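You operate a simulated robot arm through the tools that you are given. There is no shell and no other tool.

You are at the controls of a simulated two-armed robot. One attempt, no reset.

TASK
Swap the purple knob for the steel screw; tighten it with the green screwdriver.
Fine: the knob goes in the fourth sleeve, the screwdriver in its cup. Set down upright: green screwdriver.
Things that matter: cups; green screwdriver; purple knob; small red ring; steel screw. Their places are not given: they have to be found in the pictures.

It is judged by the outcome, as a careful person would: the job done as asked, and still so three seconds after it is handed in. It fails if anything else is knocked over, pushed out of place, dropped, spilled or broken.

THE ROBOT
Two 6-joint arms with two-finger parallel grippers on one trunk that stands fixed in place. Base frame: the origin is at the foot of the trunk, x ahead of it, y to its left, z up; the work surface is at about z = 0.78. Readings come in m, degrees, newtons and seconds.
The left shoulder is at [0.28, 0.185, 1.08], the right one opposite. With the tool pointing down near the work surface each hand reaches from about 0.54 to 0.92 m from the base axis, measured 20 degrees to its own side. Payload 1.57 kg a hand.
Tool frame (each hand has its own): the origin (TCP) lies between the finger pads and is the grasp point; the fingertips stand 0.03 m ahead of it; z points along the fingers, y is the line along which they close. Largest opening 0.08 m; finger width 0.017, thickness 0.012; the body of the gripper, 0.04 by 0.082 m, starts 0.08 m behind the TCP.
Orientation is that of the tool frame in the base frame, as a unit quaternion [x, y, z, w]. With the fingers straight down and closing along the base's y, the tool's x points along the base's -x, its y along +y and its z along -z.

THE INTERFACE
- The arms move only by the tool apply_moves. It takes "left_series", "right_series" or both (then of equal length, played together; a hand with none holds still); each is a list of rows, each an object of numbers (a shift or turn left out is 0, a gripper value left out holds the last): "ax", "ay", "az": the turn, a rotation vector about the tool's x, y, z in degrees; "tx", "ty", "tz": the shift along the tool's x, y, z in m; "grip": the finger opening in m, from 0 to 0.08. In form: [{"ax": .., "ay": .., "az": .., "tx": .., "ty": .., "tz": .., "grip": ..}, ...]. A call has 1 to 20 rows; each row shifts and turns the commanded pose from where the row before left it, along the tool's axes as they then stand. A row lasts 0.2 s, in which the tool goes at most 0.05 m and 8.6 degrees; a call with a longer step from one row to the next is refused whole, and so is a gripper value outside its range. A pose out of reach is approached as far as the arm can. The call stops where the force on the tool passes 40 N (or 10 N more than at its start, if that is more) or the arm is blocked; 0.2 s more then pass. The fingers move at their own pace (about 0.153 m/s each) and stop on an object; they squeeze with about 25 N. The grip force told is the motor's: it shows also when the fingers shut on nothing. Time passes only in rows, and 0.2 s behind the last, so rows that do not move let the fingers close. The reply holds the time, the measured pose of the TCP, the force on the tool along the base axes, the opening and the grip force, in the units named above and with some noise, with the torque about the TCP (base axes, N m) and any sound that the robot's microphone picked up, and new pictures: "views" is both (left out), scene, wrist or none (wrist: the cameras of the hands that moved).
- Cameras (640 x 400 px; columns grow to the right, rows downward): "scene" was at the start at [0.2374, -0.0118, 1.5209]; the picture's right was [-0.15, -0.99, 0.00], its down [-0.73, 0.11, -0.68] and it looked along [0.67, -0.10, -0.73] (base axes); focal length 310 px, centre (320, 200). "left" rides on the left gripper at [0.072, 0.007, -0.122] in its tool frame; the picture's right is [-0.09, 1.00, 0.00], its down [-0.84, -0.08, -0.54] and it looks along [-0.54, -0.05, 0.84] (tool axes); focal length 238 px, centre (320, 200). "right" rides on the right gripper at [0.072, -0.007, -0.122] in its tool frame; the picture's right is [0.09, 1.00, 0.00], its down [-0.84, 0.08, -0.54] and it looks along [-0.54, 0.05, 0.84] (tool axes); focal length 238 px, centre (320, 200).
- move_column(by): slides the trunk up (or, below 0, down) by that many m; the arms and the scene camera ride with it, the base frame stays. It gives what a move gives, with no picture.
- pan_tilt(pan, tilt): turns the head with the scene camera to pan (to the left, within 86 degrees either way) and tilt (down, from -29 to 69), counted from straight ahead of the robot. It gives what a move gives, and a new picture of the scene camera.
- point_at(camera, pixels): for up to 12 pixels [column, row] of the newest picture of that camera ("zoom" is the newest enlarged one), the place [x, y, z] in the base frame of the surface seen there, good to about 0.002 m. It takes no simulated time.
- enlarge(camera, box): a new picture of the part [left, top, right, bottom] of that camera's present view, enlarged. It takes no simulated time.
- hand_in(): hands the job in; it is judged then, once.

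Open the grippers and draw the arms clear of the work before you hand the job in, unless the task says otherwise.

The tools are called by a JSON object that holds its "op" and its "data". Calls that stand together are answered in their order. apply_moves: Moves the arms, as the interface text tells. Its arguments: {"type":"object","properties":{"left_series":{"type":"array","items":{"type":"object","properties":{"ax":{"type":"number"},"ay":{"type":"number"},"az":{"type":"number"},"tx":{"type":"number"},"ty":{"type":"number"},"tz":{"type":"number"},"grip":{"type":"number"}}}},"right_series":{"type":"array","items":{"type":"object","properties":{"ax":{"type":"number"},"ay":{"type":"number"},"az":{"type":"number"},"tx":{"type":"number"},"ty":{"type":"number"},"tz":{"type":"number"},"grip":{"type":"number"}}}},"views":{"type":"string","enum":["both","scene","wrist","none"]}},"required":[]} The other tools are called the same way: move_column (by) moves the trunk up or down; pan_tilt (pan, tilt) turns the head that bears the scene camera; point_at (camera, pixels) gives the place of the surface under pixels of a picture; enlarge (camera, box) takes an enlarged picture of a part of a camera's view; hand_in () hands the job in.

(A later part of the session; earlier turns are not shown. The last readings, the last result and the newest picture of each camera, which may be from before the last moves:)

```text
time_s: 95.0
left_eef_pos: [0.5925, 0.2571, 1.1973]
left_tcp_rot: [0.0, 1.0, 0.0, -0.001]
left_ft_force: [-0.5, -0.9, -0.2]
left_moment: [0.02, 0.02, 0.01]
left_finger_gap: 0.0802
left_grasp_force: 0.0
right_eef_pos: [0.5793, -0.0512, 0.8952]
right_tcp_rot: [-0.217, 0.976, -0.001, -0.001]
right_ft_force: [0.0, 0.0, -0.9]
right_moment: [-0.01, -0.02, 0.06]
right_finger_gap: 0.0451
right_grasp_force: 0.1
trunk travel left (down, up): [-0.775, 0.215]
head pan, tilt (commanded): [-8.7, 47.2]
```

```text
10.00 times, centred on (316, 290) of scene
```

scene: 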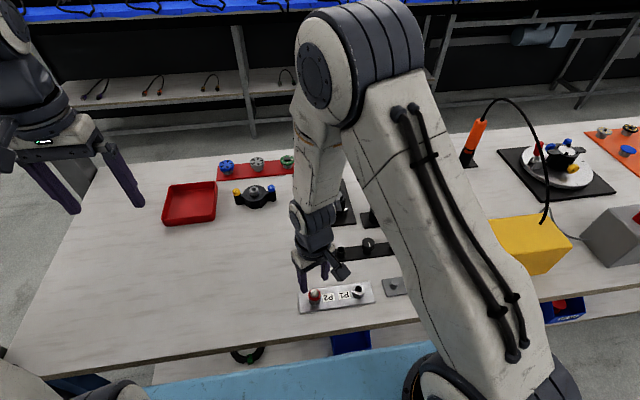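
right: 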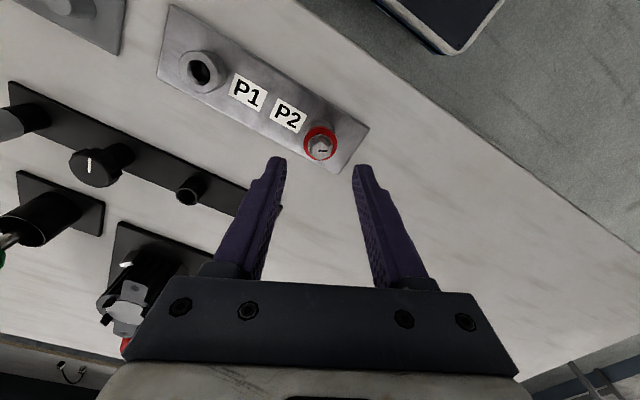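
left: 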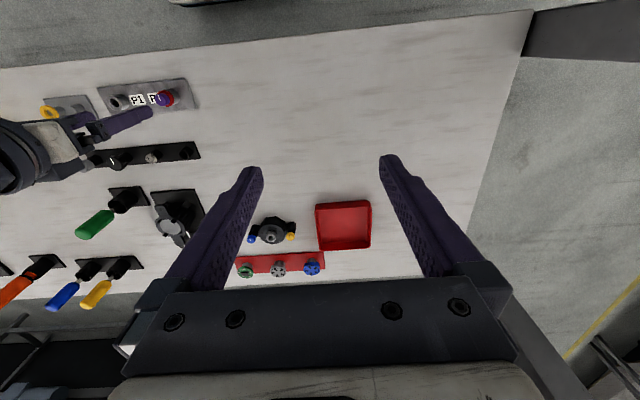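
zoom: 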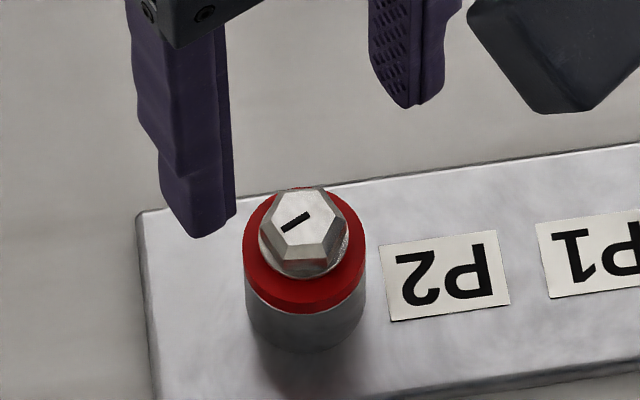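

The screw stands upright and centred on the ring in P2, started. Now I'll raise, turn to yaw 0 and move above the green screwdriver (0.806, -0.267).

{"op": "apply_moves", "data": {"right_series": [{"az": 8.3, "tz": -0.045}, {"az": 8.4, "tz": -0.045}, {"az": 8.4, "tz": -0.045}, {"tx": -0.0282, "ty": -0.0271}, {"tx": -0.0282, "ty": -0.0271}, {"tx": -0.0282, "ty": -0.0271}, {"tx": -0.0282, "ty": -0.0271}, {"tx": -0.0282, "ty": -0.0271}, {"tx": -0.0282, "ty": -0.0271}, {"tx": -0.0282, "ty": -0.0271}, {"tx": -0.0282, "ty": -0.0271, "grip": 0.06}, {}, {}], "views": "both"}}

{"op": "enlarge", "data": {"camera": "right", "box": [240, 80, 400, 180]}}

{"op": "apply_moves", "data": {"right_series": [{}], "views": "none"}}

```text
time_s: 97.8
left_eef_pos: [0.5932, 0.2558, 1.1968]
left_tcp_rot: [0.0, 1.0, 0.0, 0.0]
left_ft_force: [-0.1, 0.4, -0.1]
left_moment: [-0.03, -0.02, -0.02]
left_finger_gap: 0.0802
left_grasp_force: 0.0
right_eef_pos: [0.8048, -0.2669, 1.0322]
right_tcp_rot: [-0.001, 1.0, 0.0, 0.0]
right_ft_force: [0.2, 0.3, 0.1]
right_moment: [-0.01, -0.01, -0.03]
right_finger_gap: 0.0599
right_grasp_force: 0.1
trunk travel left (down, up): [-0.775, 0.215]
head pan, tilt (commanded): [-8.7, 47.2]
```

scene: 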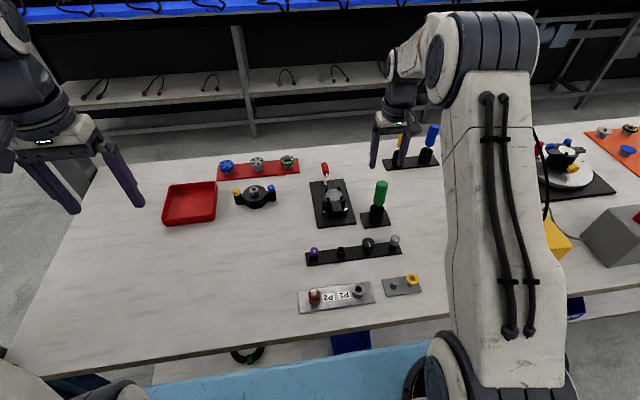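
right: 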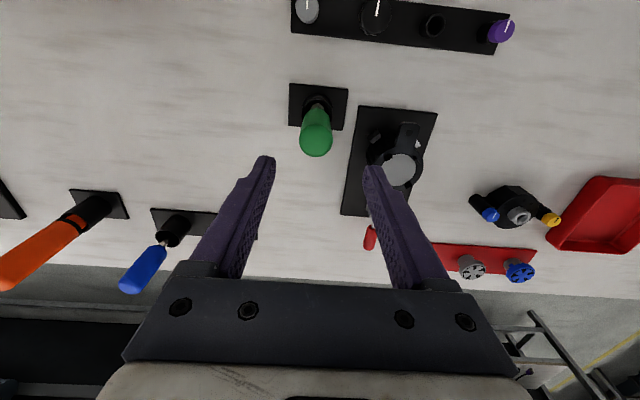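

```text
4.00 times, centred on (320, 130) of right
```

zoom: 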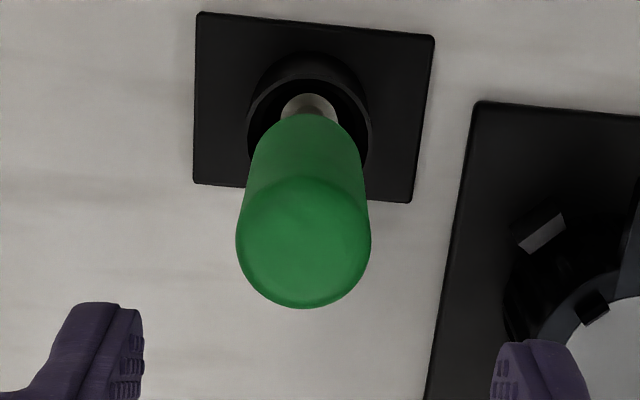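

```text
time_s: 98.2
left_eef_pos: [0.5932, 0.2575, 1.1956]
left_tcp_rot: [0.0, 1.0, 0.0, 0.0]
left_ft_force: [1.0, -0.2, 1.1]
left_moment: [-0.05, -0.05, -0.03]
left_finger_gap: 0.08
left_grasp_force: 0.0
right_eef_pos: [0.8054, -0.2658, 1.0306]
right_tcp_rot: [0.0, 1.0, 0.0, 0.0]
right_ft_force: [-0.1, 0.6, 0.5]
right_moment: [-0.02, -0.02, -0.01]
right_finger_gap: 0.0601
right_grasp_force: 0.0
trunk travel left (down, up): [-0.775, 0.215]
head pan, tilt (commanded): [-8.7, 47.2]
```

The handle is ~31 mm wide, its top near zoom (303,240): I'll shift +6 mm in x, −4 mm in y and come down to just above the handle top, then check.

{"op": "apply_moves", "data": {"right_series": [{"tx": -0.006, "ty": -0.0042, "tz": 0.015}, {"tz": 0.02}, {"tz": 0.02}, {}, {}], "views": "both"}}

{"op": "enlarge", "data": {"camera": "right", "box": [240, 90, 400, 210]}}

{"op": "enlarge", "data": {"camera": "scene", "box": [348, 130, 428, 230]}}

```text
time_s: 99.3
left_eef_pos: [0.5943, 0.256, 1.1972]
left_tcp_rot: [0.001, 1.0, 0.0, 0.0]
left_ft_force: [0.6, 0.0, 0.0]
left_moment: [0.02, -0.03, 0.02]
left_finger_gap: 0.0801
left_grasp_force: 0.0
right_eef_pos: [0.8111, -0.2701, 0.9748]
right_tcp_rot: [0.0, 1.0, 0.0, -0.001]
right_ft_force: [0.3, 1.3, 0.1]
right_moment: [0.01, -0.01, 0.03]
right_finger_gap: 0.0599
right_grasp_force: 0.0
trunk travel left (down, up): [-0.775, 0.215]
head pan, tilt (commanded): [-8.7, 47.2]
```

scene: 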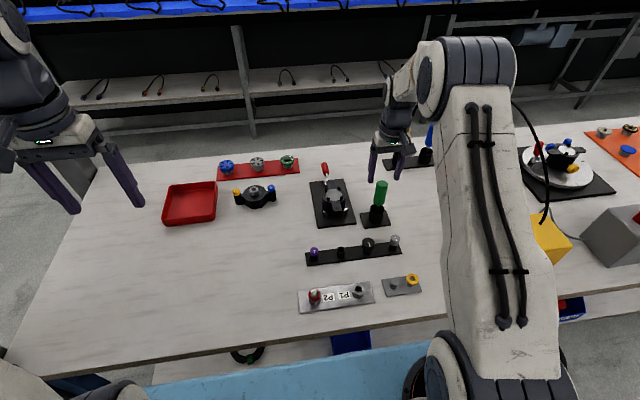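
right: 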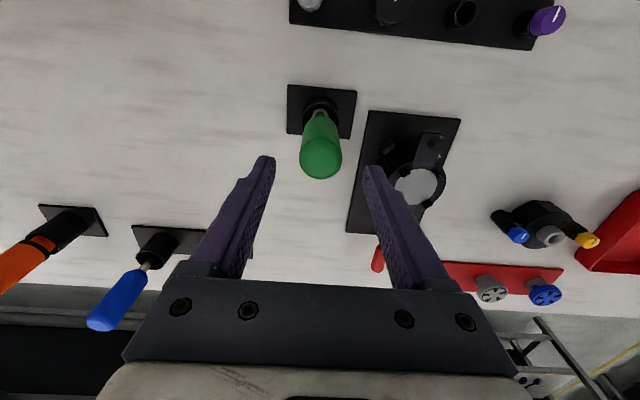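

```text
3.33 times, centred on (320, 150) of right
```

zoom: 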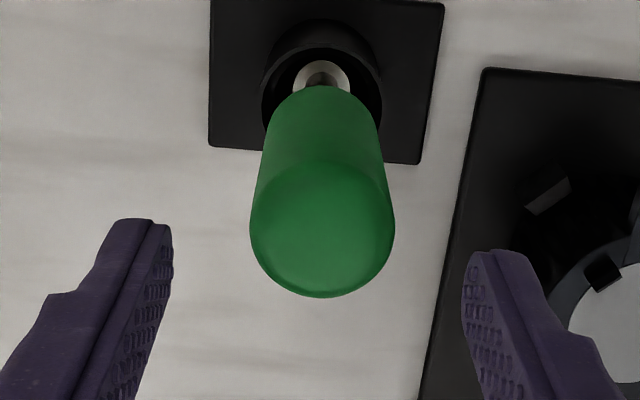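

```text
4.00 times, centred on (388, 180) of scene
```

zoom: 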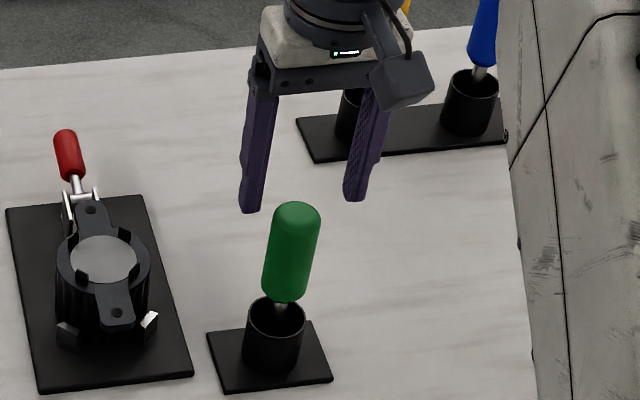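

The handle is centred between the fingers (322 vs 317) and looks vertical; it appears to have a wide socket end in the cup. I'll descend to TCP z ≈ 0.902 and close on the handle.

{"op": "apply_moves", "data": {"right_series": [{"ty": 0.0005, "tz": 0.018}, {"tz": 0.018}, {"tz": 0.018}, {"tz": 0.018}, {}, {"grip": 0.02}, {}, {}], "views": "both"}}

{"op": "enlarge", "data": {"camera": "scene", "box": [348, 130, 428, 230]}}

```text
time_s: 101.2
left_eef_pos: [0.5939, 0.2559, 1.1962]
left_tcp_rot: [0.0, 1.0, 0.0, 0.0]
left_ft_force: [0.2, 0.1, -0.4]
left_moment: [0.03, 0.01, -0.02]
left_finger_gap: 0.0801
left_grasp_force: 0.1
right_eef_pos: [0.8117, -0.2686, 0.9019]
right_tcp_rot: [0.0, 1.0, 0.0, 0.001]
right_ft_force: [0.2, 0.6, 0.8]
right_moment: [0.18, -0.01, -0.03]
right_finger_gap: 0.0321
right_grasp_force: 25.1
trunk travel left (down, up): [-0.775, 0.215]
head pan, tilt (commanded): [-8.7, 47.2]
```

scene: 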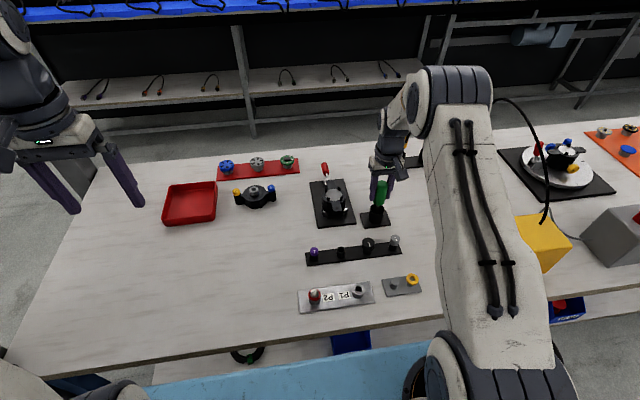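
right: 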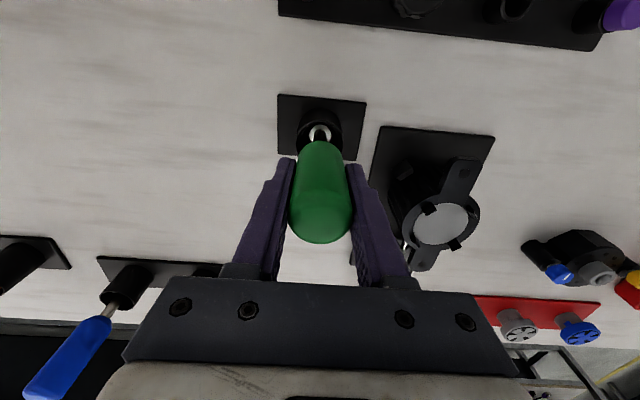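

```text
4.00 times, centred on (388, 180) of scene
```

zoom: 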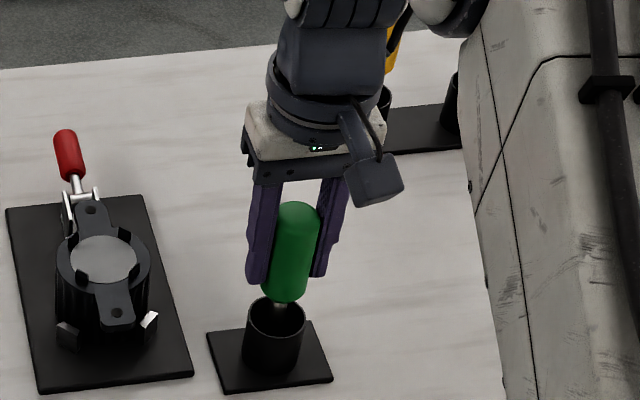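

The driver is gripped at 32.1 mm with no side load. I'll lift it straight up ~0.12 m and inspect its end.

{"op": "apply_moves", "data": {"right_series": [{"tz": -0.005}, {"tz": -0.01}, {"tz": -0.015}, {"tz": -0.02}, {"tz": -0.025}, {"tz": -0.025}, {"tz": -0.02}, {}, {}], "views": "both"}}

{"op": "enlarge", "data": {"camera": "scene", "box": [348, 110, 428, 230]}}

{"op": "enlarge", "data": {"camera": "left", "box": [60, 160, 200, 280]}}

```text
time_s: 103.2
left_eef_pos: [0.5942, 0.2558, 1.1968]
left_tcp_rot: [-0.001, 1.0, 0.0, 0.0]
left_ft_force: [0.2, -0.3, 0.4]
left_moment: [0.0, 0.02, 0.0]
left_finger_gap: 0.0799
left_grasp_force: 0.0
right_eef_pos: [0.8123, -0.2715, 1.0223]
right_tcp_rot: [0.0, 1.0, 0.0, -0.001]
right_ft_force: [0.3, -1.1, -1.3]
right_moment: [0.0, -0.02, -0.03]
right_finger_gap: 0.032
right_grasp_force: 24.9
trunk travel left (down, up): [-0.775, 0.215]
head pan, tilt (commanded): [-8.7, 47.2]
```

scene: 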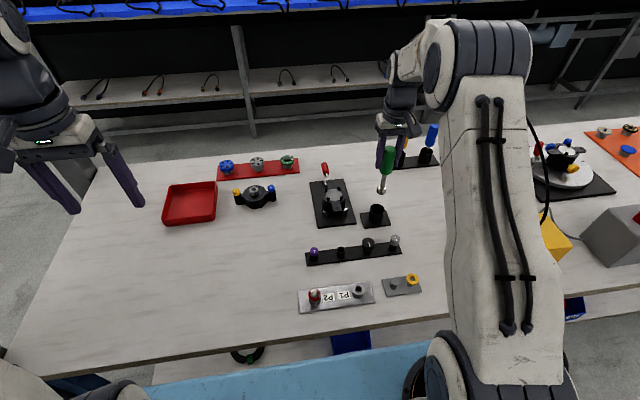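
right: 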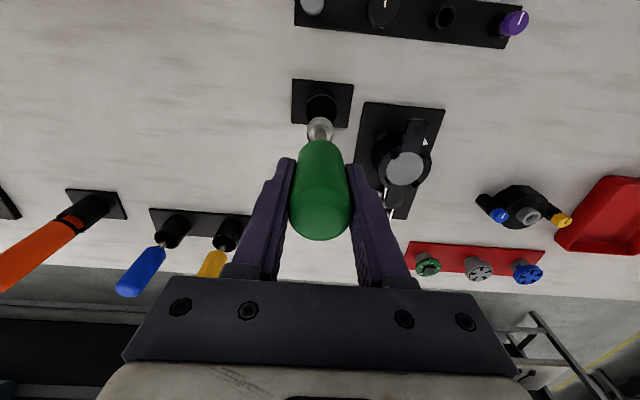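

```text
3.33 times, centred on (388, 170) of scene
```

zoom: 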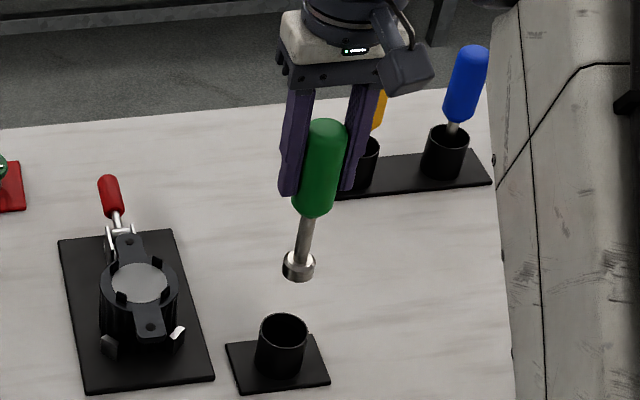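

```text
3.33 times, centred on (130, 220) of left
```

zoom: 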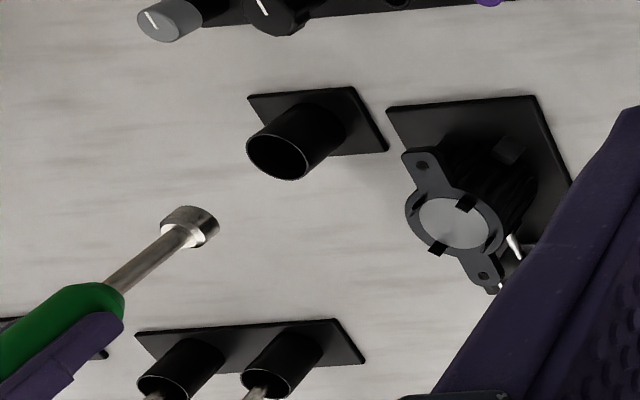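

The driver has a round socket end on a thin shaft. I'll enlarge the wrist view to determine where the socket axis lies relative to the tool.

{"op": "enlarge", "data": {"camera": "right", "box": [280, 100, 360, 160]}}

{"op": "point_at", "data": {"camera": "zoom", "pixels": [[320, 60], [320, 125], [270, 160], [375, 160], [320, 200], [320, 260], [320, 320]]}}

```text
6.67 times, centred on (320, 130) of right
```

zoom: 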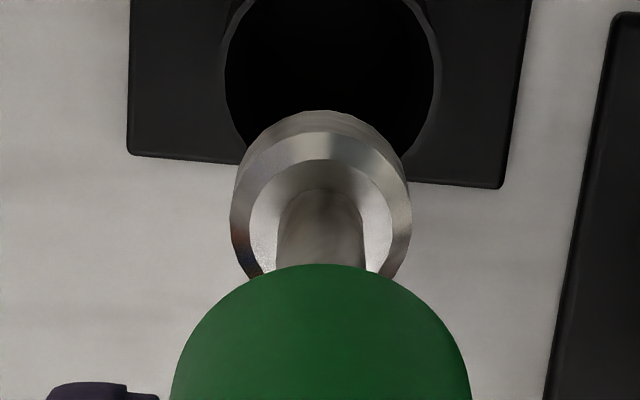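

```text
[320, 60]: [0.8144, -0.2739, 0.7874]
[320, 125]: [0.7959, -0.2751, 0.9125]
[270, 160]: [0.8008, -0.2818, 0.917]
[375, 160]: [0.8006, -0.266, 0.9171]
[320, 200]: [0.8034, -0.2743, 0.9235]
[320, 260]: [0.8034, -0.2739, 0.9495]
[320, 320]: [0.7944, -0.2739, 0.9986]
```

Socket OD ≈ 27 mm; it may be ~3 mm off the tool axis in tool x. I'll travel above P2 at this height (socket bottom ≈ 0.907, clear of everything) and then measure the offset by rotating.

{"op": "apply_moves", "data": {"right_series": [{"tx": 0.0289, "ty": 0.0275}, {"tx": 0.0289, "ty": 0.0275}, {"tx": 0.0289, "ty": 0.0275}, {"tx": 0.0289, "ty": 0.0275}, {"tx": 0.0289, "ty": 0.0275}, {"tx": 0.0289, "ty": 0.0275}, {"tx": 0.0289, "ty": 0.0275}, {"tx": 0.0289, "ty": 0.0275}, {}, {}, {}], "views": "both"}}

{"op": "enlarge", "data": {"camera": "scene", "box": [280, 210, 360, 310]}}

{"op": "enlarge", "data": {"camera": "right", "box": [270, 80, 370, 160]}}

{"op": "apply_moves", "data": {"right_series": [{}], "views": "none"}}

```text
time_s: 105.5
left_eef_pos: [0.5929, 0.2572, 1.197]
left_tcp_rot: [-0.001, 1.0, 0.0, 0.001]
left_ft_force: [-0.6, 1.3, 0.0]
left_moment: [0.01, 0.01, 0.01]
left_finger_gap: 0.0801
left_grasp_force: 0.1
right_eef_pos: [0.5819, -0.0524, 1.0234]
right_tcp_rot: [0.0, 1.0, 0.0, 0.001]
right_ft_force: [0.7, -0.3, -1.2]
right_moment: [0.0, 0.02, -0.02]
right_finger_gap: 0.0319
right_grasp_force: 25.2
trunk travel left (down, up): [-0.775, 0.215]
head pan, tilt (commanded): [-8.7, 47.2]
```

scene: 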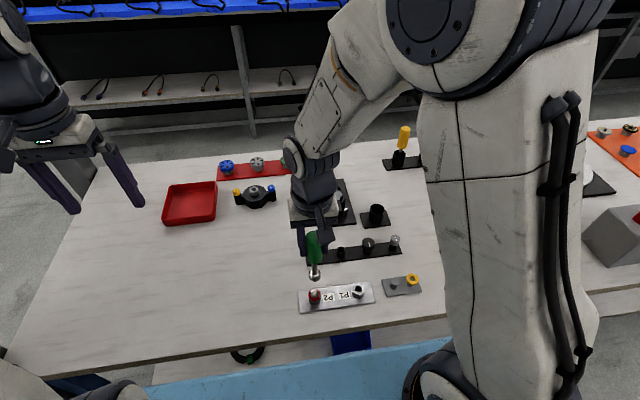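
right: 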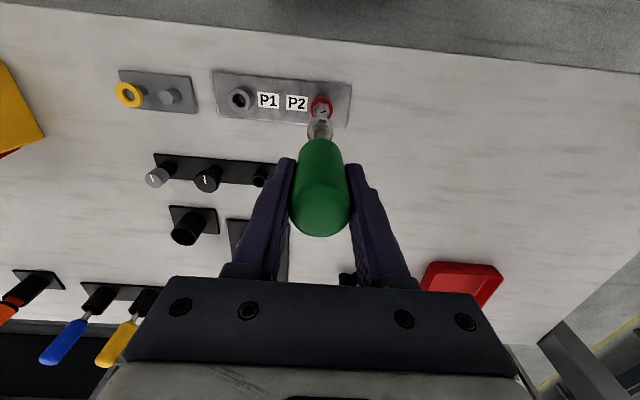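

```text
4.00 times, centred on (320, 260) of scene
```

zoom: 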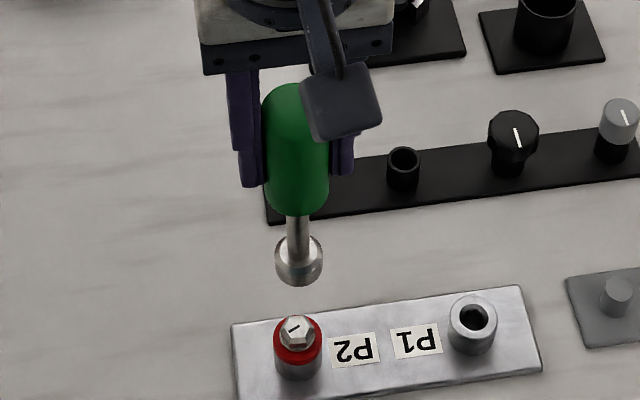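

```text
5.00 times, centred on (320, 120) of right
```

zoom: 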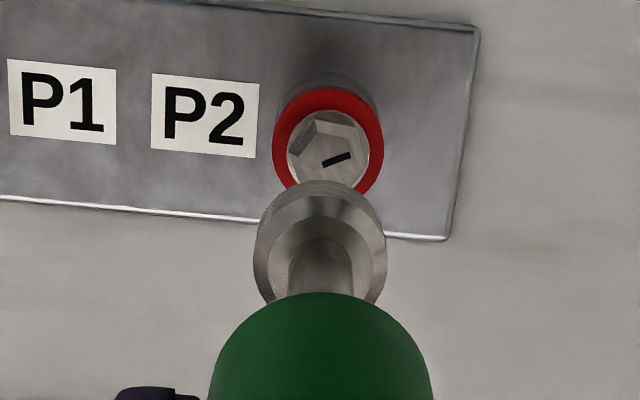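

```text
time_s: 106.0
left_eef_pos: [0.5925, 0.2575, 1.1964]
left_tcp_rot: [0.001, 1.0, -0.001, 0.0]
left_ft_force: [0.7, -0.2, 0.1]
left_moment: [0.0, 0.0, 0.03]
left_finger_gap: 0.08
left_grasp_force: 0.1
right_eef_pos: [0.5822, -0.0518, 1.0222]
right_tcp_rot: [0.0, 1.0, 0.0, 0.0]
right_ft_force: [-0.7, 0.7, -1.7]
right_moment: [0.01, 0.01, 0.01]
right_finger_gap: 0.0318
right_grasp_force: 25.2
trunk travel left (down, up): [-0.775, 0.215]
head pan, tilt (commanded): [-8.7, 47.2]
```

Pictures suggest the socket axis is ~3.5 mm toward the robot from the tool axis. I'll rotate the tool CCW by 170° in the air (also the starting pose for tightening) and compare socket position.

{"op": "apply_moves", "data": {"right_series": [{"az": -8.5}, {"az": -8.5}, {"az": -8.5}, {"az": -8.5}, {"az": -8.5}, {"az": -8.5}, {"az": -8.5}, {"az": -8.5}, {"az": -8.5}, {"az": -8.5}, {"az": -8.5}, {"az": -8.5}, {"az": -8.5}, {"az": -8.5}, {"az": -8.5}, {"az": -8.5}, {"az": -8.5}, {"az": -8.5}, {"az": -8.5}, {"az": -8.5}], "views": "none"}}

{"op": "apply_moves", "data": {"right_series": [{"az": -8.5}, {"az": -1.5}, {}, {}], "views": "both"}}

{"op": "enlarge", "data": {"camera": "scene", "box": [280, 210, 360, 310]}}

{"op": "enlarge", "data": {"camera": "right", "box": [270, 80, 370, 160]}}

```text
time_s: 110.2
left_eef_pos: [0.5939, 0.257, 1.1966]
left_tcp_rot: [0.0, 1.0, -0.001, 0.0]
left_ft_force: [0.0, -0.9, -0.2]
left_moment: [0.0, 0.02, 0.01]
left_finger_gap: 0.0798
left_grasp_force: 0.0
right_eef_pos: [0.5791, -0.0514, 1.0222]
right_tcp_rot: [0.996, -0.085, 0.0, 0.0]
right_ft_force: [0.2, -0.5, -1.3]
right_moment: [0.05, 0.0, -0.02]
right_finger_gap: 0.0317
right_grasp_force: 25.1
trunk travel left (down, up): [-0.775, 0.215]
head pan, tilt (commanded): [-8.7, 47.2]
```

```text
time_s: 111.2
left_eef_pos: [0.5938, 0.257, 1.1959]
left_tcp_rot: [0.001, 1.0, 0.0, 0.0]
left_ft_force: [0.4, -0.1, -1.1]
left_moment: [0.0, -0.02, -0.02]
left_finger_gap: 0.0798
left_grasp_force: 0.1
right_eef_pos: [0.5821, -0.0502, 1.0226]
right_tcp_rot: [1.0, 0.001, 0.0, 0.0]
right_ft_force: [-0.3, -0.5, -1.3]
right_moment: [0.04, 0.0, 0.02]
right_finger_gap: 0.0323
right_grasp_force: 24.9
trunk travel left (down, up): [-0.775, 0.215]
head pan, tilt (commanded): [-8.7, 47.2]
```

scene: 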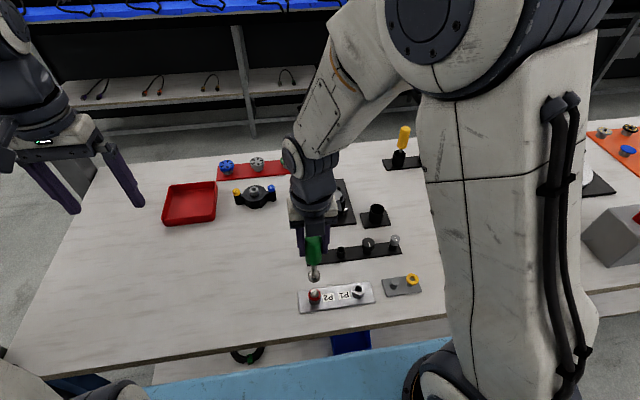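
right: 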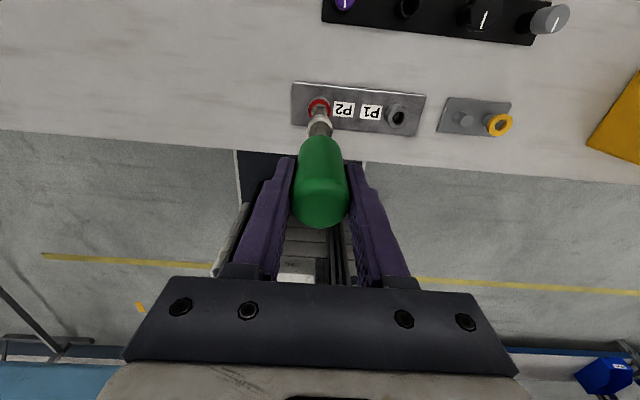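

```text
4.00 times, centred on (320, 260) of scene
```

zoom: 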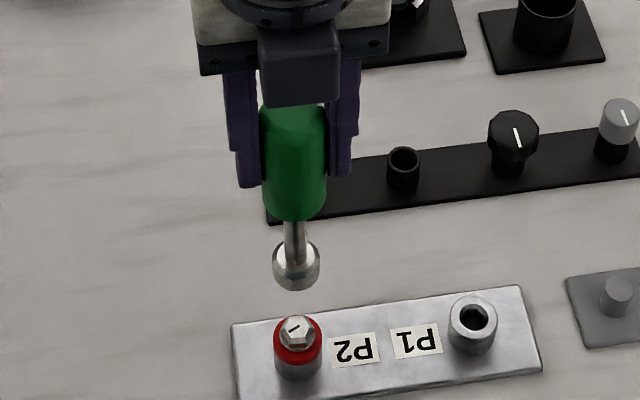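

```text
5.00 times, centred on (320, 120) of right
```

zoom: 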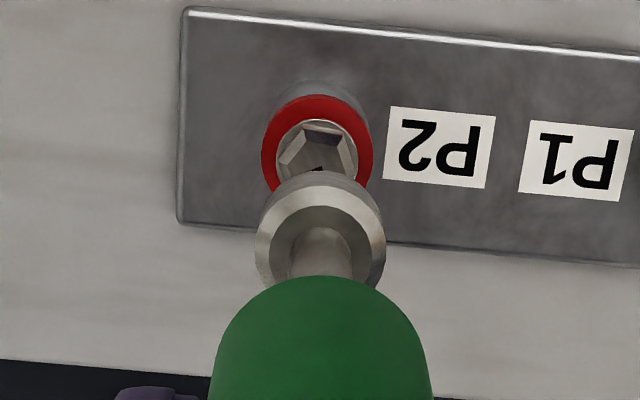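

The driver is creeping down in the fingers (handle end moved 236→229 px), so I should work promptly. I'll nudge −2 mm/−0.5 mm (tool) and lower 56 mm to just above the screw head, then check alignment.

{"op": "apply_moves", "data": {"right_series": [{"tx": -0.002, "ty": -0.0005, "tz": 0.018, "grip": 0.0}, {"tz": 0.02}, {"tz": 0.018}, {}], "views": "both"}}

{"op": "enlarge", "data": {"camera": "scene", "box": [288, 255, 344, 310]}}

{"op": "enlarge", "data": {"camera": "right", "box": [270, 80, 370, 160]}}

```text
time_s: 112.2
left_eef_pos: [0.593, 0.2559, 1.1963]
left_tcp_rot: [0.0, 1.0, 0.001, 0.0]
left_ft_force: [0.9, -0.9, -0.1]
left_moment: [0.03, 0.02, 0.01]
left_finger_gap: 0.0799
left_grasp_force: 0.1
right_eef_pos: [0.5795, -0.0509, 0.9667]
right_tcp_rot: [1.0, 0.0, 0.001, 0.0]
right_ft_force: [-0.5, 0.2, -2.2]
right_moment: [-0.01, -0.01, 0.03]
right_finger_gap: 0.0321
right_grasp_force: 25.4
trunk travel left (down, up): [-0.775, 0.215]
head pan, tilt (commanded): [-8.7, 47.2]
```

scene: 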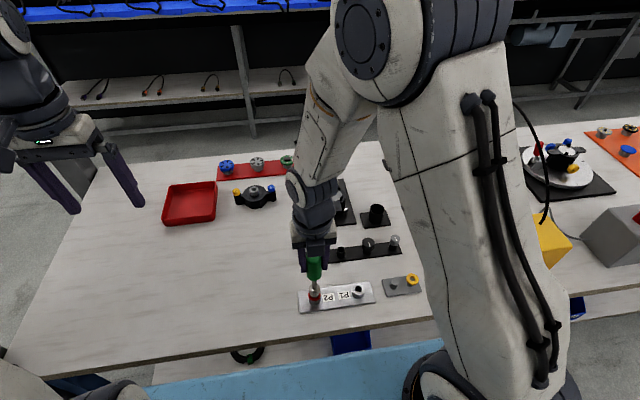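
right: 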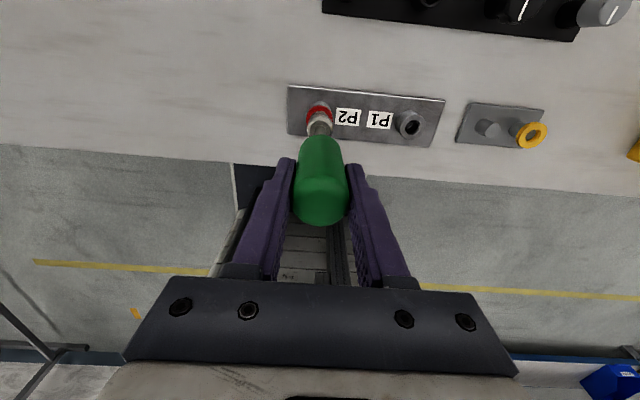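

```text
7.27 times, centred on (316, 282) of scene
```

zoom: 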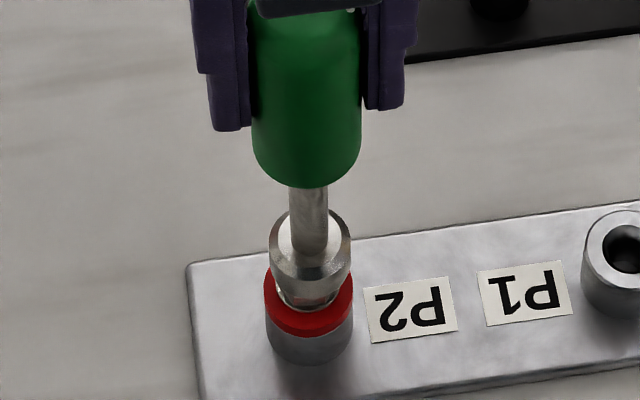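

```text
5.00 times, centred on (320, 120) of right
```

zoom: 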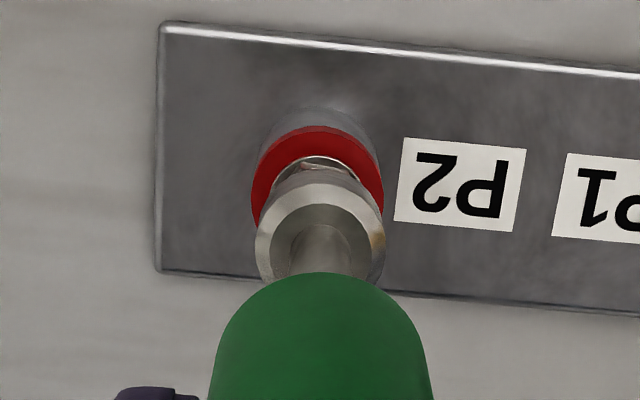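

Socket and ring are lined up in tool x and about 0.6 mm off in tool y. I'll correct that and lower until light contact with the head.

{"op": "apply_moves", "data": {"right_series": [{"ty": -0.0006, "tz": 0.003}, {"tz": 0.003}, {"tz": 0.002}, {"tz": 0.002}, {"tz": 0.002}, {}], "views": "wrist"}}

{"op": "enlarge", "data": {"camera": "scene", "box": [288, 255, 344, 310]}}

{"op": "enlarge", "data": {"camera": "right", "box": [270, 80, 370, 160]}}

```text
time_s: 113.5
left_eef_pos: [0.5923, 0.2572, 1.1969]
left_tcp_rot: [0.0, 1.0, -0.001, 0.0]
left_ft_force: [-1.1, 0.3, -0.1]
left_moment: [-0.03, 0.01, -0.02]
left_finger_gap: 0.0799
left_grasp_force: 0.0
right_eef_pos: [0.5786, -0.0506, 0.9556]
right_tcp_rot: [1.0, 0.0, 0.0, 0.0]
right_ft_force: [-0.2, -0.8, -1.2]
right_moment: [0.02, 0.0, -0.01]
right_finger_gap: 0.0318
right_grasp_force: 25.0
trunk travel left (down, up): [-0.775, 0.215]
head pan, tilt (commanded): [-8.7, 47.2]
```

right: 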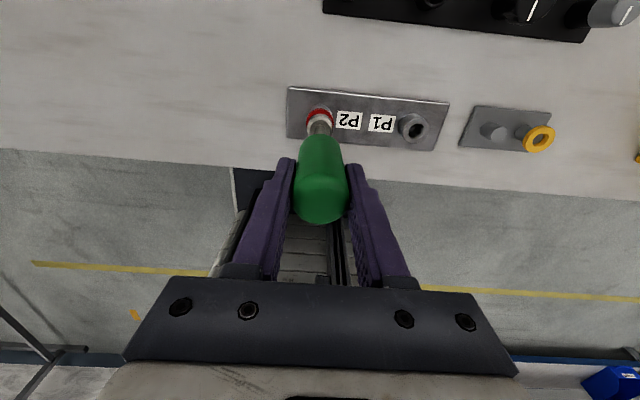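

```text
7.27 times, centred on (316, 282) of scene
```

zoom: 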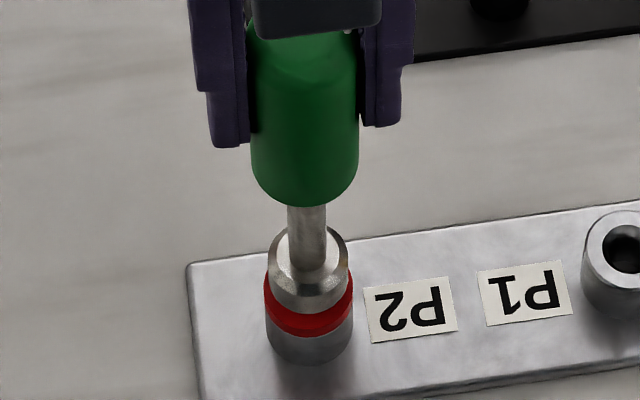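

```text
5.00 times, centred on (320, 120) of right
```

zoom: 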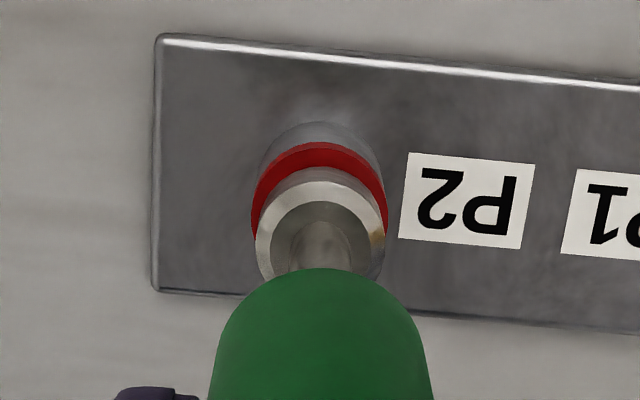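

Well aligned, still no contact. I'll lower in 1 mm steps until force appears.

{"op": "apply_moves", "data": {"right_series": [{"tz": 0.001}, {"tz": 0.001}, {"tz": 0.001}, {"tz": 0.001}, {"tz": 0.001}, {}], "views": "wrist"}}

{"op": "enlarge", "data": {"camera": "scene", "box": [288, 255, 344, 310]}}

{"op": "enlarge", "data": {"camera": "right", "box": [270, 80, 370, 160]}}

```text
time_s: 115.0
left_eef_pos: [0.5923, 0.2574, 1.1973]
left_tcp_rot: [0.0, 1.0, 0.0, 0.0]
left_ft_force: [-0.9, -0.2, 0.2]
left_moment: [0.01, -0.02, -0.01]
left_finger_gap: 0.08
left_grasp_force: 0.0
right_eef_pos: [0.578, -0.05, 0.95]
right_tcp_rot: [1.0, 0.0, 0.0, 0.0]
right_ft_force: [-2.3, 1.2, 17.8]
right_moment: [0.49, 0.12, 0.02]
right_finger_gap: 0.0321
right_grasp_force: 25.2
trunk travel left (down, up): [-0.775, 0.215]
head pan, tilt (commanded): [-8.7, 47.2]
```

right: 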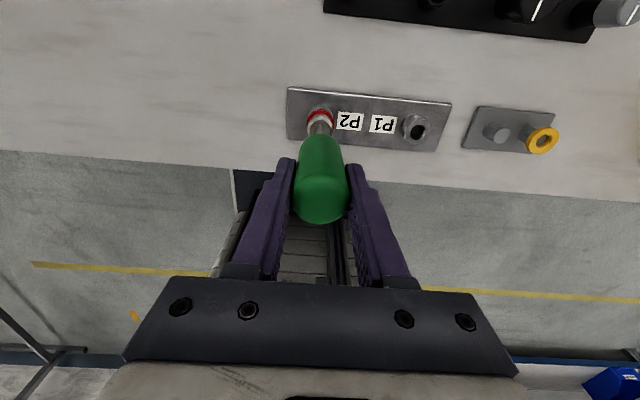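

```text
7.27 times, centred on (316, 282) of scene
```

zoom: 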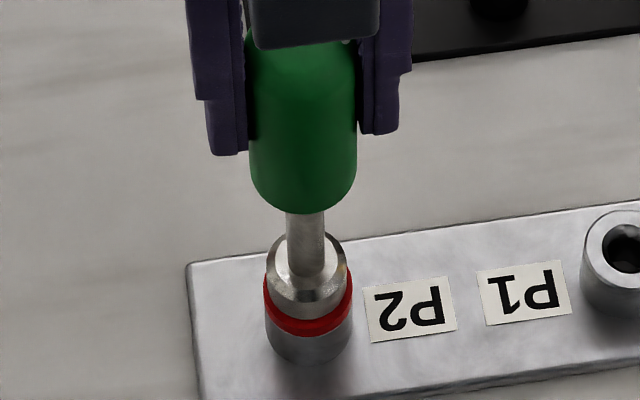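

```text
5.00 times, centred on (320, 120) of right
```

zoom: 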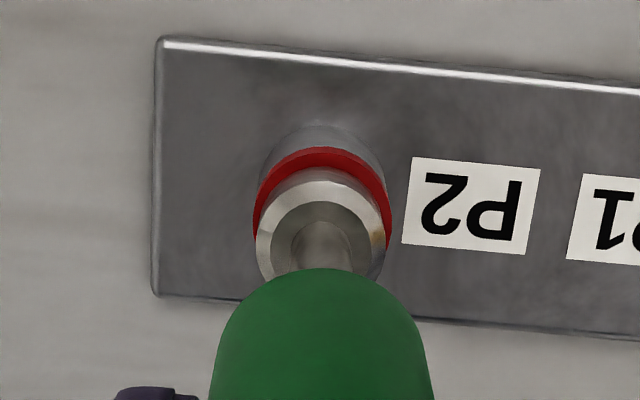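

Contact: Fz = +17.8 N with the socket over the head. I'll turn clockwise 40° with axis compensation and watch the torque and height.

{"op": "apply_moves", "data": {"right_series": [{"az": 8, "ty": -0.00028, "tz": 6e-05}, {"az": 8, "ty": -0.00028, "tz": 6e-05}, {"az": 8, "ty": -0.00028, "tz": 6e-05}, {"az": 8, "ty": -0.00028, "tz": 6e-05}, {"az": 8, "ty": -0.00028, "tz": 6e-05}, {}], "views": "wrist"}}

{"op": "enlarge", "data": {"camera": "scene", "box": [288, 255, 344, 310]}}

```text
time_s: 116.3
left_eef_pos: [0.5925, 0.257, 1.1969]
left_tcp_rot: [0.0, 1.0, 0.0, 0.001]
left_ft_force: [-0.5, -0.4, 0.8]
left_moment: [-0.02, -0.04, 0.0]
left_finger_gap: 0.0801
left_grasp_force: 0.1
right_eef_pos: [0.5796, -0.0488, 0.9491]
right_tcp_rot: [0.939, -0.344, 0.001, 0.001]
right_ft_force: [-0.6, -2.5, 14.4]
right_moment: [-0.46, 0.03, -0.02]
right_finger_gap: 0.0321
right_grasp_force: 24.9
trunk travel left (down, up): [-0.775, 0.215]
head pan, tilt (commanded): [-8.7, 47.2]
```

right: 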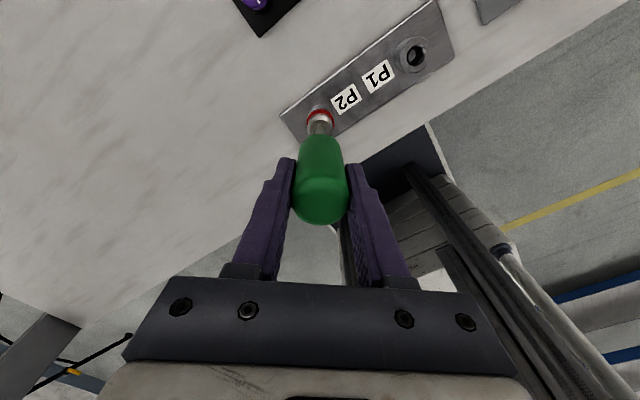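

```text
7.27 times, centred on (316, 282) of scene
```

zoom: 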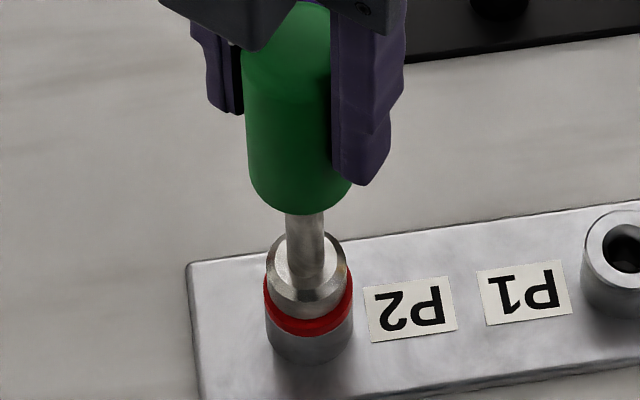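

Forces are benign (Fz 14 N, torque ≈ 0). I'll continue clockwise 96° more.

{"op": "apply_moves", "data": {"right_series": [{"az": 8, "ty": -0.00028, "tz": 6e-05}, {"az": 8, "ty": -0.00028, "tz": 6e-05}, {"az": 8, "ty": -0.00028, "tz": 6e-05}, {"az": 8, "ty": -0.00028, "tz": 6e-05}, {"az": 8, "ty": -0.00028, "tz": 6e-05}, {"az": 8, "ty": -0.00028, "tz": 6e-05}, {"az": 8, "ty": -0.00028, "tz": 6e-05}, {"az": 8, "ty": -0.00028, "tz": 6e-05}, {"az": 8, "ty": -0.00028, "tz": 6e-05}, {"az": 8, "ty": -0.00028, "tz": 6e-05}, {"az": 8, "ty": -0.00028, "tz": 6e-05}, {"az": 8, "ty": -0.00028, "tz": 6e-05}, {}], "views": "wrist"}}

{"op": "enlarge", "data": {"camera": "scene", "box": [288, 255, 344, 310]}}

{"op": "enlarge", "data": {"camera": "right", "box": [270, 80, 370, 160]}}

```text
time_s: 119.2
left_eef_pos: [0.5929, 0.2564, 1.1976]
left_tcp_rot: [0.0, 1.0, 0.0, 0.0]
left_ft_force: [-0.8, 0.1, 0.0]
left_moment: [0.02, 0.04, 0.01]
left_finger_gap: 0.08
left_grasp_force: 0.0
right_eef_pos: [0.5827, -0.0487, 0.9479]
right_tcp_rot: [-0.374, 0.928, 0.0, -0.001]
right_ft_force: [-0.3, -4.9, 0.1]
right_moment: [-0.6, 0.0, 0.01]
right_finger_gap: 0.032
right_grasp_force: 25.2
trunk travel left (down, up): [-0.775, 0.215]
head pan, tilt (commanded): [-8.7, 47.2]
```

right: 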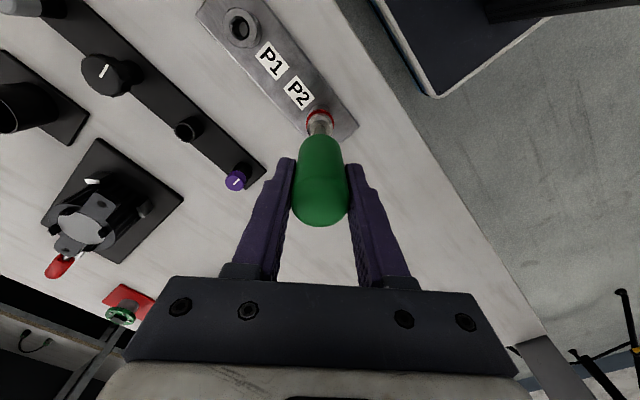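

```text
7.27 times, centred on (316, 282) of scene
```

zoom: 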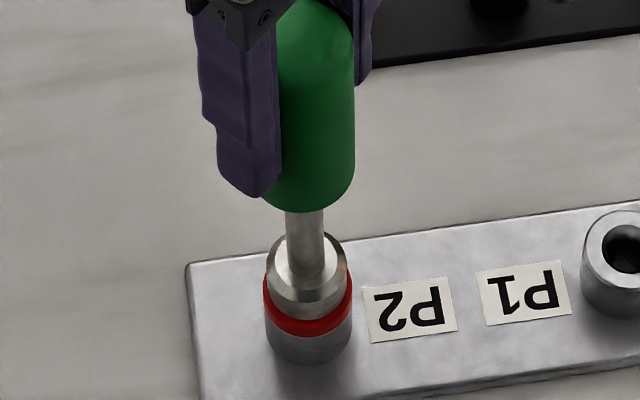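

```text
5.00 times, centred on (320, 120) of right
```

zoom: 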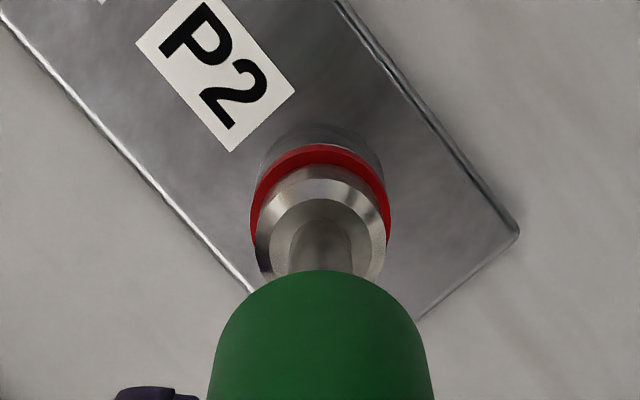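

Fz relaxed to ~0 as things moved down. I'll add ~1 mm of press and keep turning clockwise another 96°.

{"op": "apply_moves", "data": {"right_series": [{"tz": 0.001}, {"az": 8, "ty": -0.00028, "tz": 0.0001}, {"az": 8, "ty": -0.00028, "tz": 0.0001}, {"az": 8, "ty": -0.00028, "tz": 0.0001}, {"az": 8, "ty": -0.00028, "tz": 0.0001}, {"az": 8, "ty": -0.00028, "tz": 0.0001}, {"az": 8, "ty": -0.00028, "tz": 0.0001}, {"az": 8, "ty": -0.00028, "tz": 0.0001}, {"az": 8, "ty": -0.00028, "tz": 0.0001}, {"az": 8, "ty": -0.00028, "tz": 0.0001}, {"az": 8, "ty": -0.00028, "tz": 0.0001}, {"az": 8, "ty": -0.00028, "tz": 0.0001}, {"az": 8, "ty": -0.00028, "tz": 0.0001}, {}], "views": "wrist"}}

{"op": "enlarge", "data": {"camera": "scene", "box": [288, 255, 344, 310]}}

{"op": "enlarge", "data": {"camera": "right", "box": [270, 80, 370, 160]}}

```text
time_s: 122.2
left_eef_pos: [0.5919, 0.2567, 1.1961]
left_tcp_rot: [0.001, 1.0, 0.0, 0.001]
left_ft_force: [-0.6, 0.4, -0.4]
left_moment: [0.0, 0.02, 0.02]
left_finger_gap: 0.0798
left_grasp_force: 0.0
right_eef_pos: [0.5822, -0.051, 0.9458]
right_tcp_rot: [0.439, 0.899, -0.001, 0.0]
right_ft_force: [-2.4, -5.0, 5.4]
right_moment: [-0.63, 0.26, 0.05]
right_finger_gap: 0.0323
right_grasp_force: 25.1
trunk travel left (down, up): [-0.775, 0.215]
head pan, tilt (commanded): [-8.7, 47.2]
```

right: 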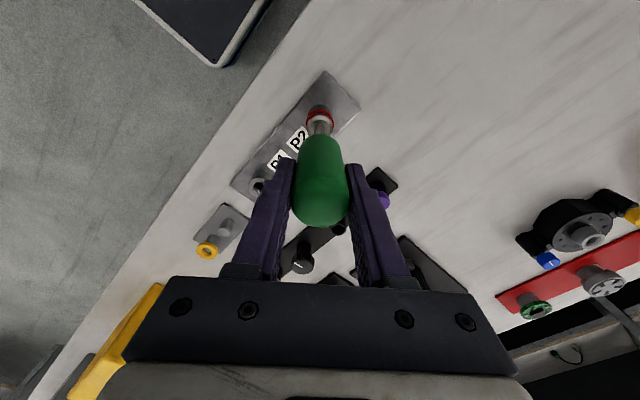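

```text
7.27 times, centred on (316, 282) of scene
```

zoom: 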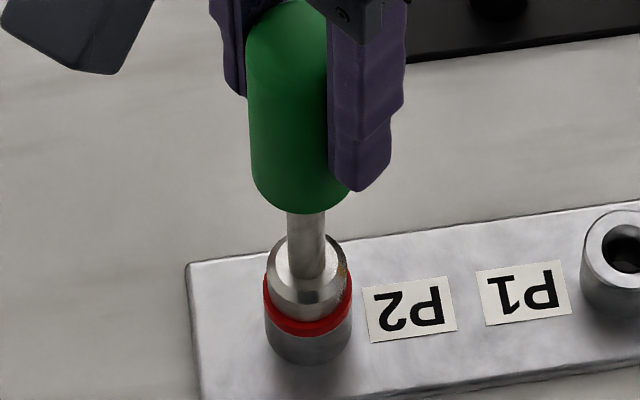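

```text
5.00 times, centred on (320, 120) of right
```

zoom: 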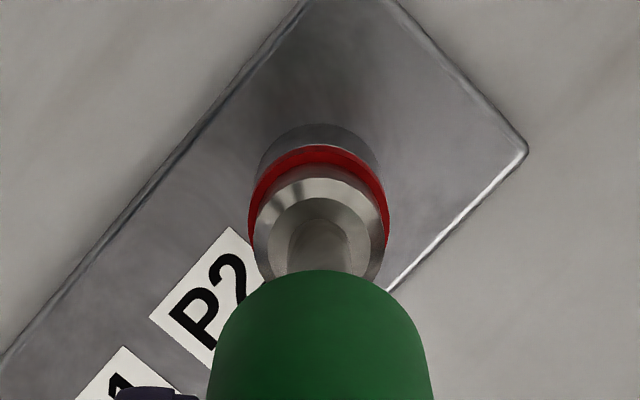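

Torque about z is starting to show (+0.05 Nm). Continuing clockwise another 80°.

{"op": "apply_moves", "data": {"right_series": [{"tz": 0.0004}, {"az": 8, "ty": -0.00028, "tz": 0.0001}, {"az": 8, "ty": -0.00028, "tz": 0.0001}, {"az": 8, "ty": -0.00028, "tz": 0.0001}, {"az": 8, "ty": -0.00028, "tz": 0.0001}, {"az": 8, "ty": -0.00028, "tz": 0.0001}, {"az": 8, "ty": -0.00028, "tz": 0.0001}, {"az": 8, "ty": -0.00028, "tz": 0.0001}, {"az": 8, "ty": -0.00028, "tz": 0.0001}, {"az": 8, "ty": -0.00028, "tz": 0.0001}, {"az": 8, "ty": -0.00028, "tz": 0.0001}, {}], "views": "wrist"}}

{"op": "enlarge", "data": {"camera": "scene", "box": [288, 255, 344, 310]}}

{"op": "enlarge", "data": {"camera": "right", "box": [270, 80, 370, 160]}}

```text
time_s: 124.8
left_eef_pos: [0.593, 0.2569, 1.1974]
left_tcp_rot: [0.0, 1.0, 0.0, 0.0]
left_ft_force: [1.1, 0.2, 0.1]
left_moment: [0.0, 0.02, 0.01]
left_finger_gap: 0.0801
left_grasp_force: 0.1
right_eef_pos: [0.5795, -0.0518, 0.9448]
right_tcp_rot: [0.913, 0.407, 0.001, 0.0]
right_ft_force: [-6.8, 2.2, 7.6]
right_moment: [0.24, 0.82, 0.13]
right_finger_gap: 0.0321
right_grasp_force: 25.5
trunk travel left (down, up): [-0.775, 0.215]
head pan, tilt (commanded): [-8.7, 47.2]
```

right: 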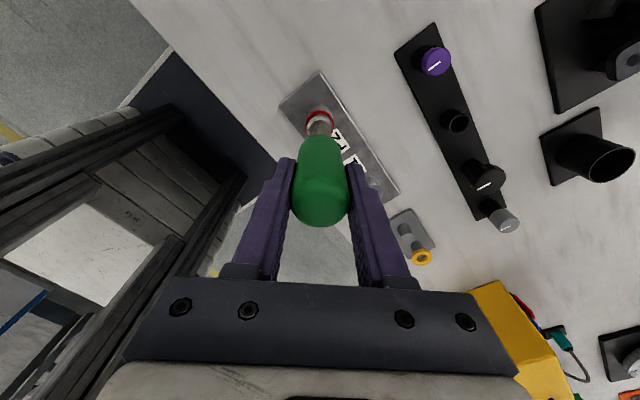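

```text
7.27 times, centred on (316, 282) of scene
```

zoom: 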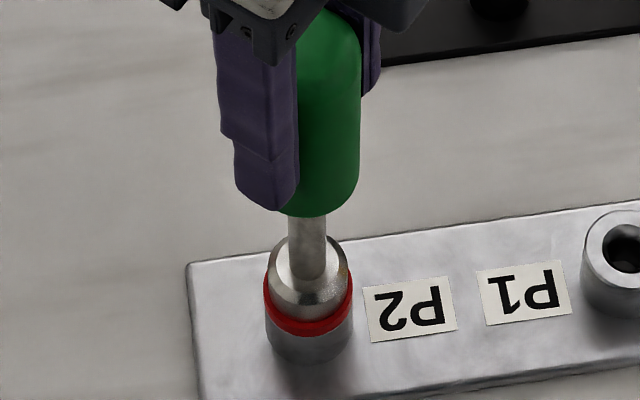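

```text
5.00 times, centred on (320, 120) of right
```

zoom: 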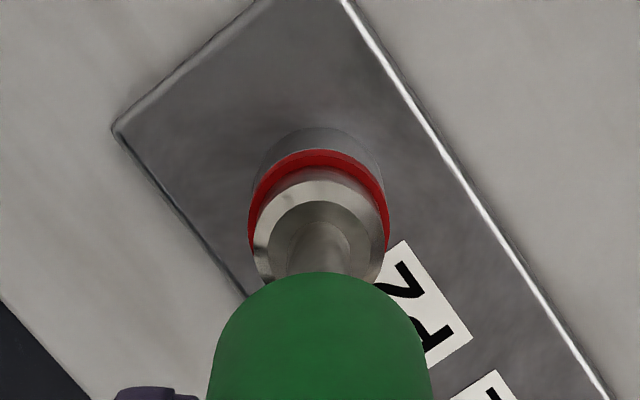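

Torque rose to +0.13 Nm after 312° total. I'll turn two more small rows within the wrist range and read again.

{"op": "apply_moves", "data": {"right_series": [{"az": 8, "ty": -0.00028, "tz": 0.0001}, {"az": 8, "ty": -0.00028, "tz": 0.0001}, {}], "views": "wrist"}}

{"op": "enlarge", "data": {"camera": "right", "box": [270, 80, 370, 160]}}

```text
time_s: 125.5
left_eef_pos: [0.5927, 0.2575, 1.1961]
left_tcp_rot: [0.0, 1.0, 0.0, 0.0]
left_ft_force: [0.2, -0.1, 0.3]
left_moment: [0.02, -0.01, -0.03]
left_finger_gap: 0.0801
left_grasp_force: 0.2
right_eef_pos: [0.5786, -0.0508, 0.9444]
right_tcp_rot: [0.961, 0.276, 0.0, -0.001]
right_ft_force: [-1.2, 2.8, -0.4]
right_moment: [0.35, 0.26, 0.11]
right_finger_gap: 0.0317
right_grasp_force: 25.1
trunk travel left (down, up): [-0.775, 0.215]
head pan, tilt (commanded): [-8.7, 47.2]
```

right: 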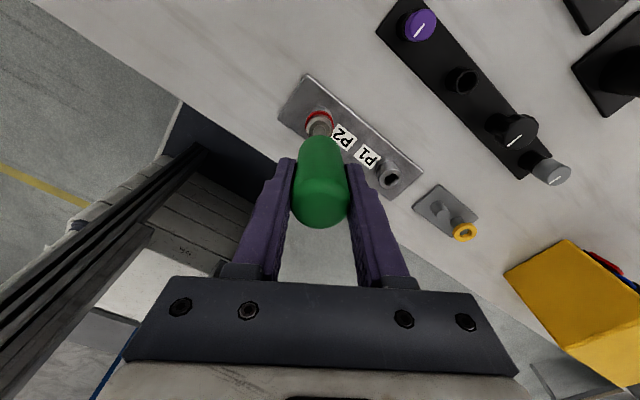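

```text
5.00 times, centred on (320, 120) of right
```

zoom: 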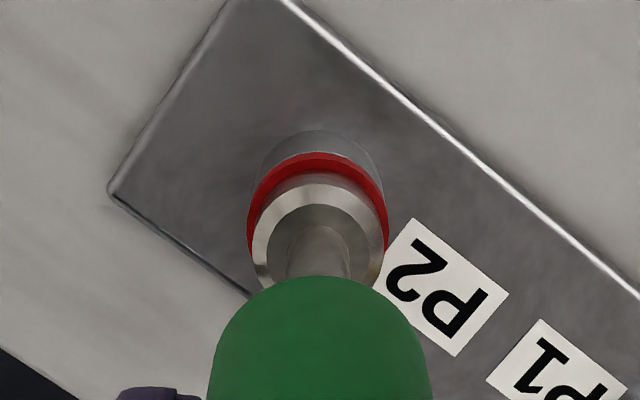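

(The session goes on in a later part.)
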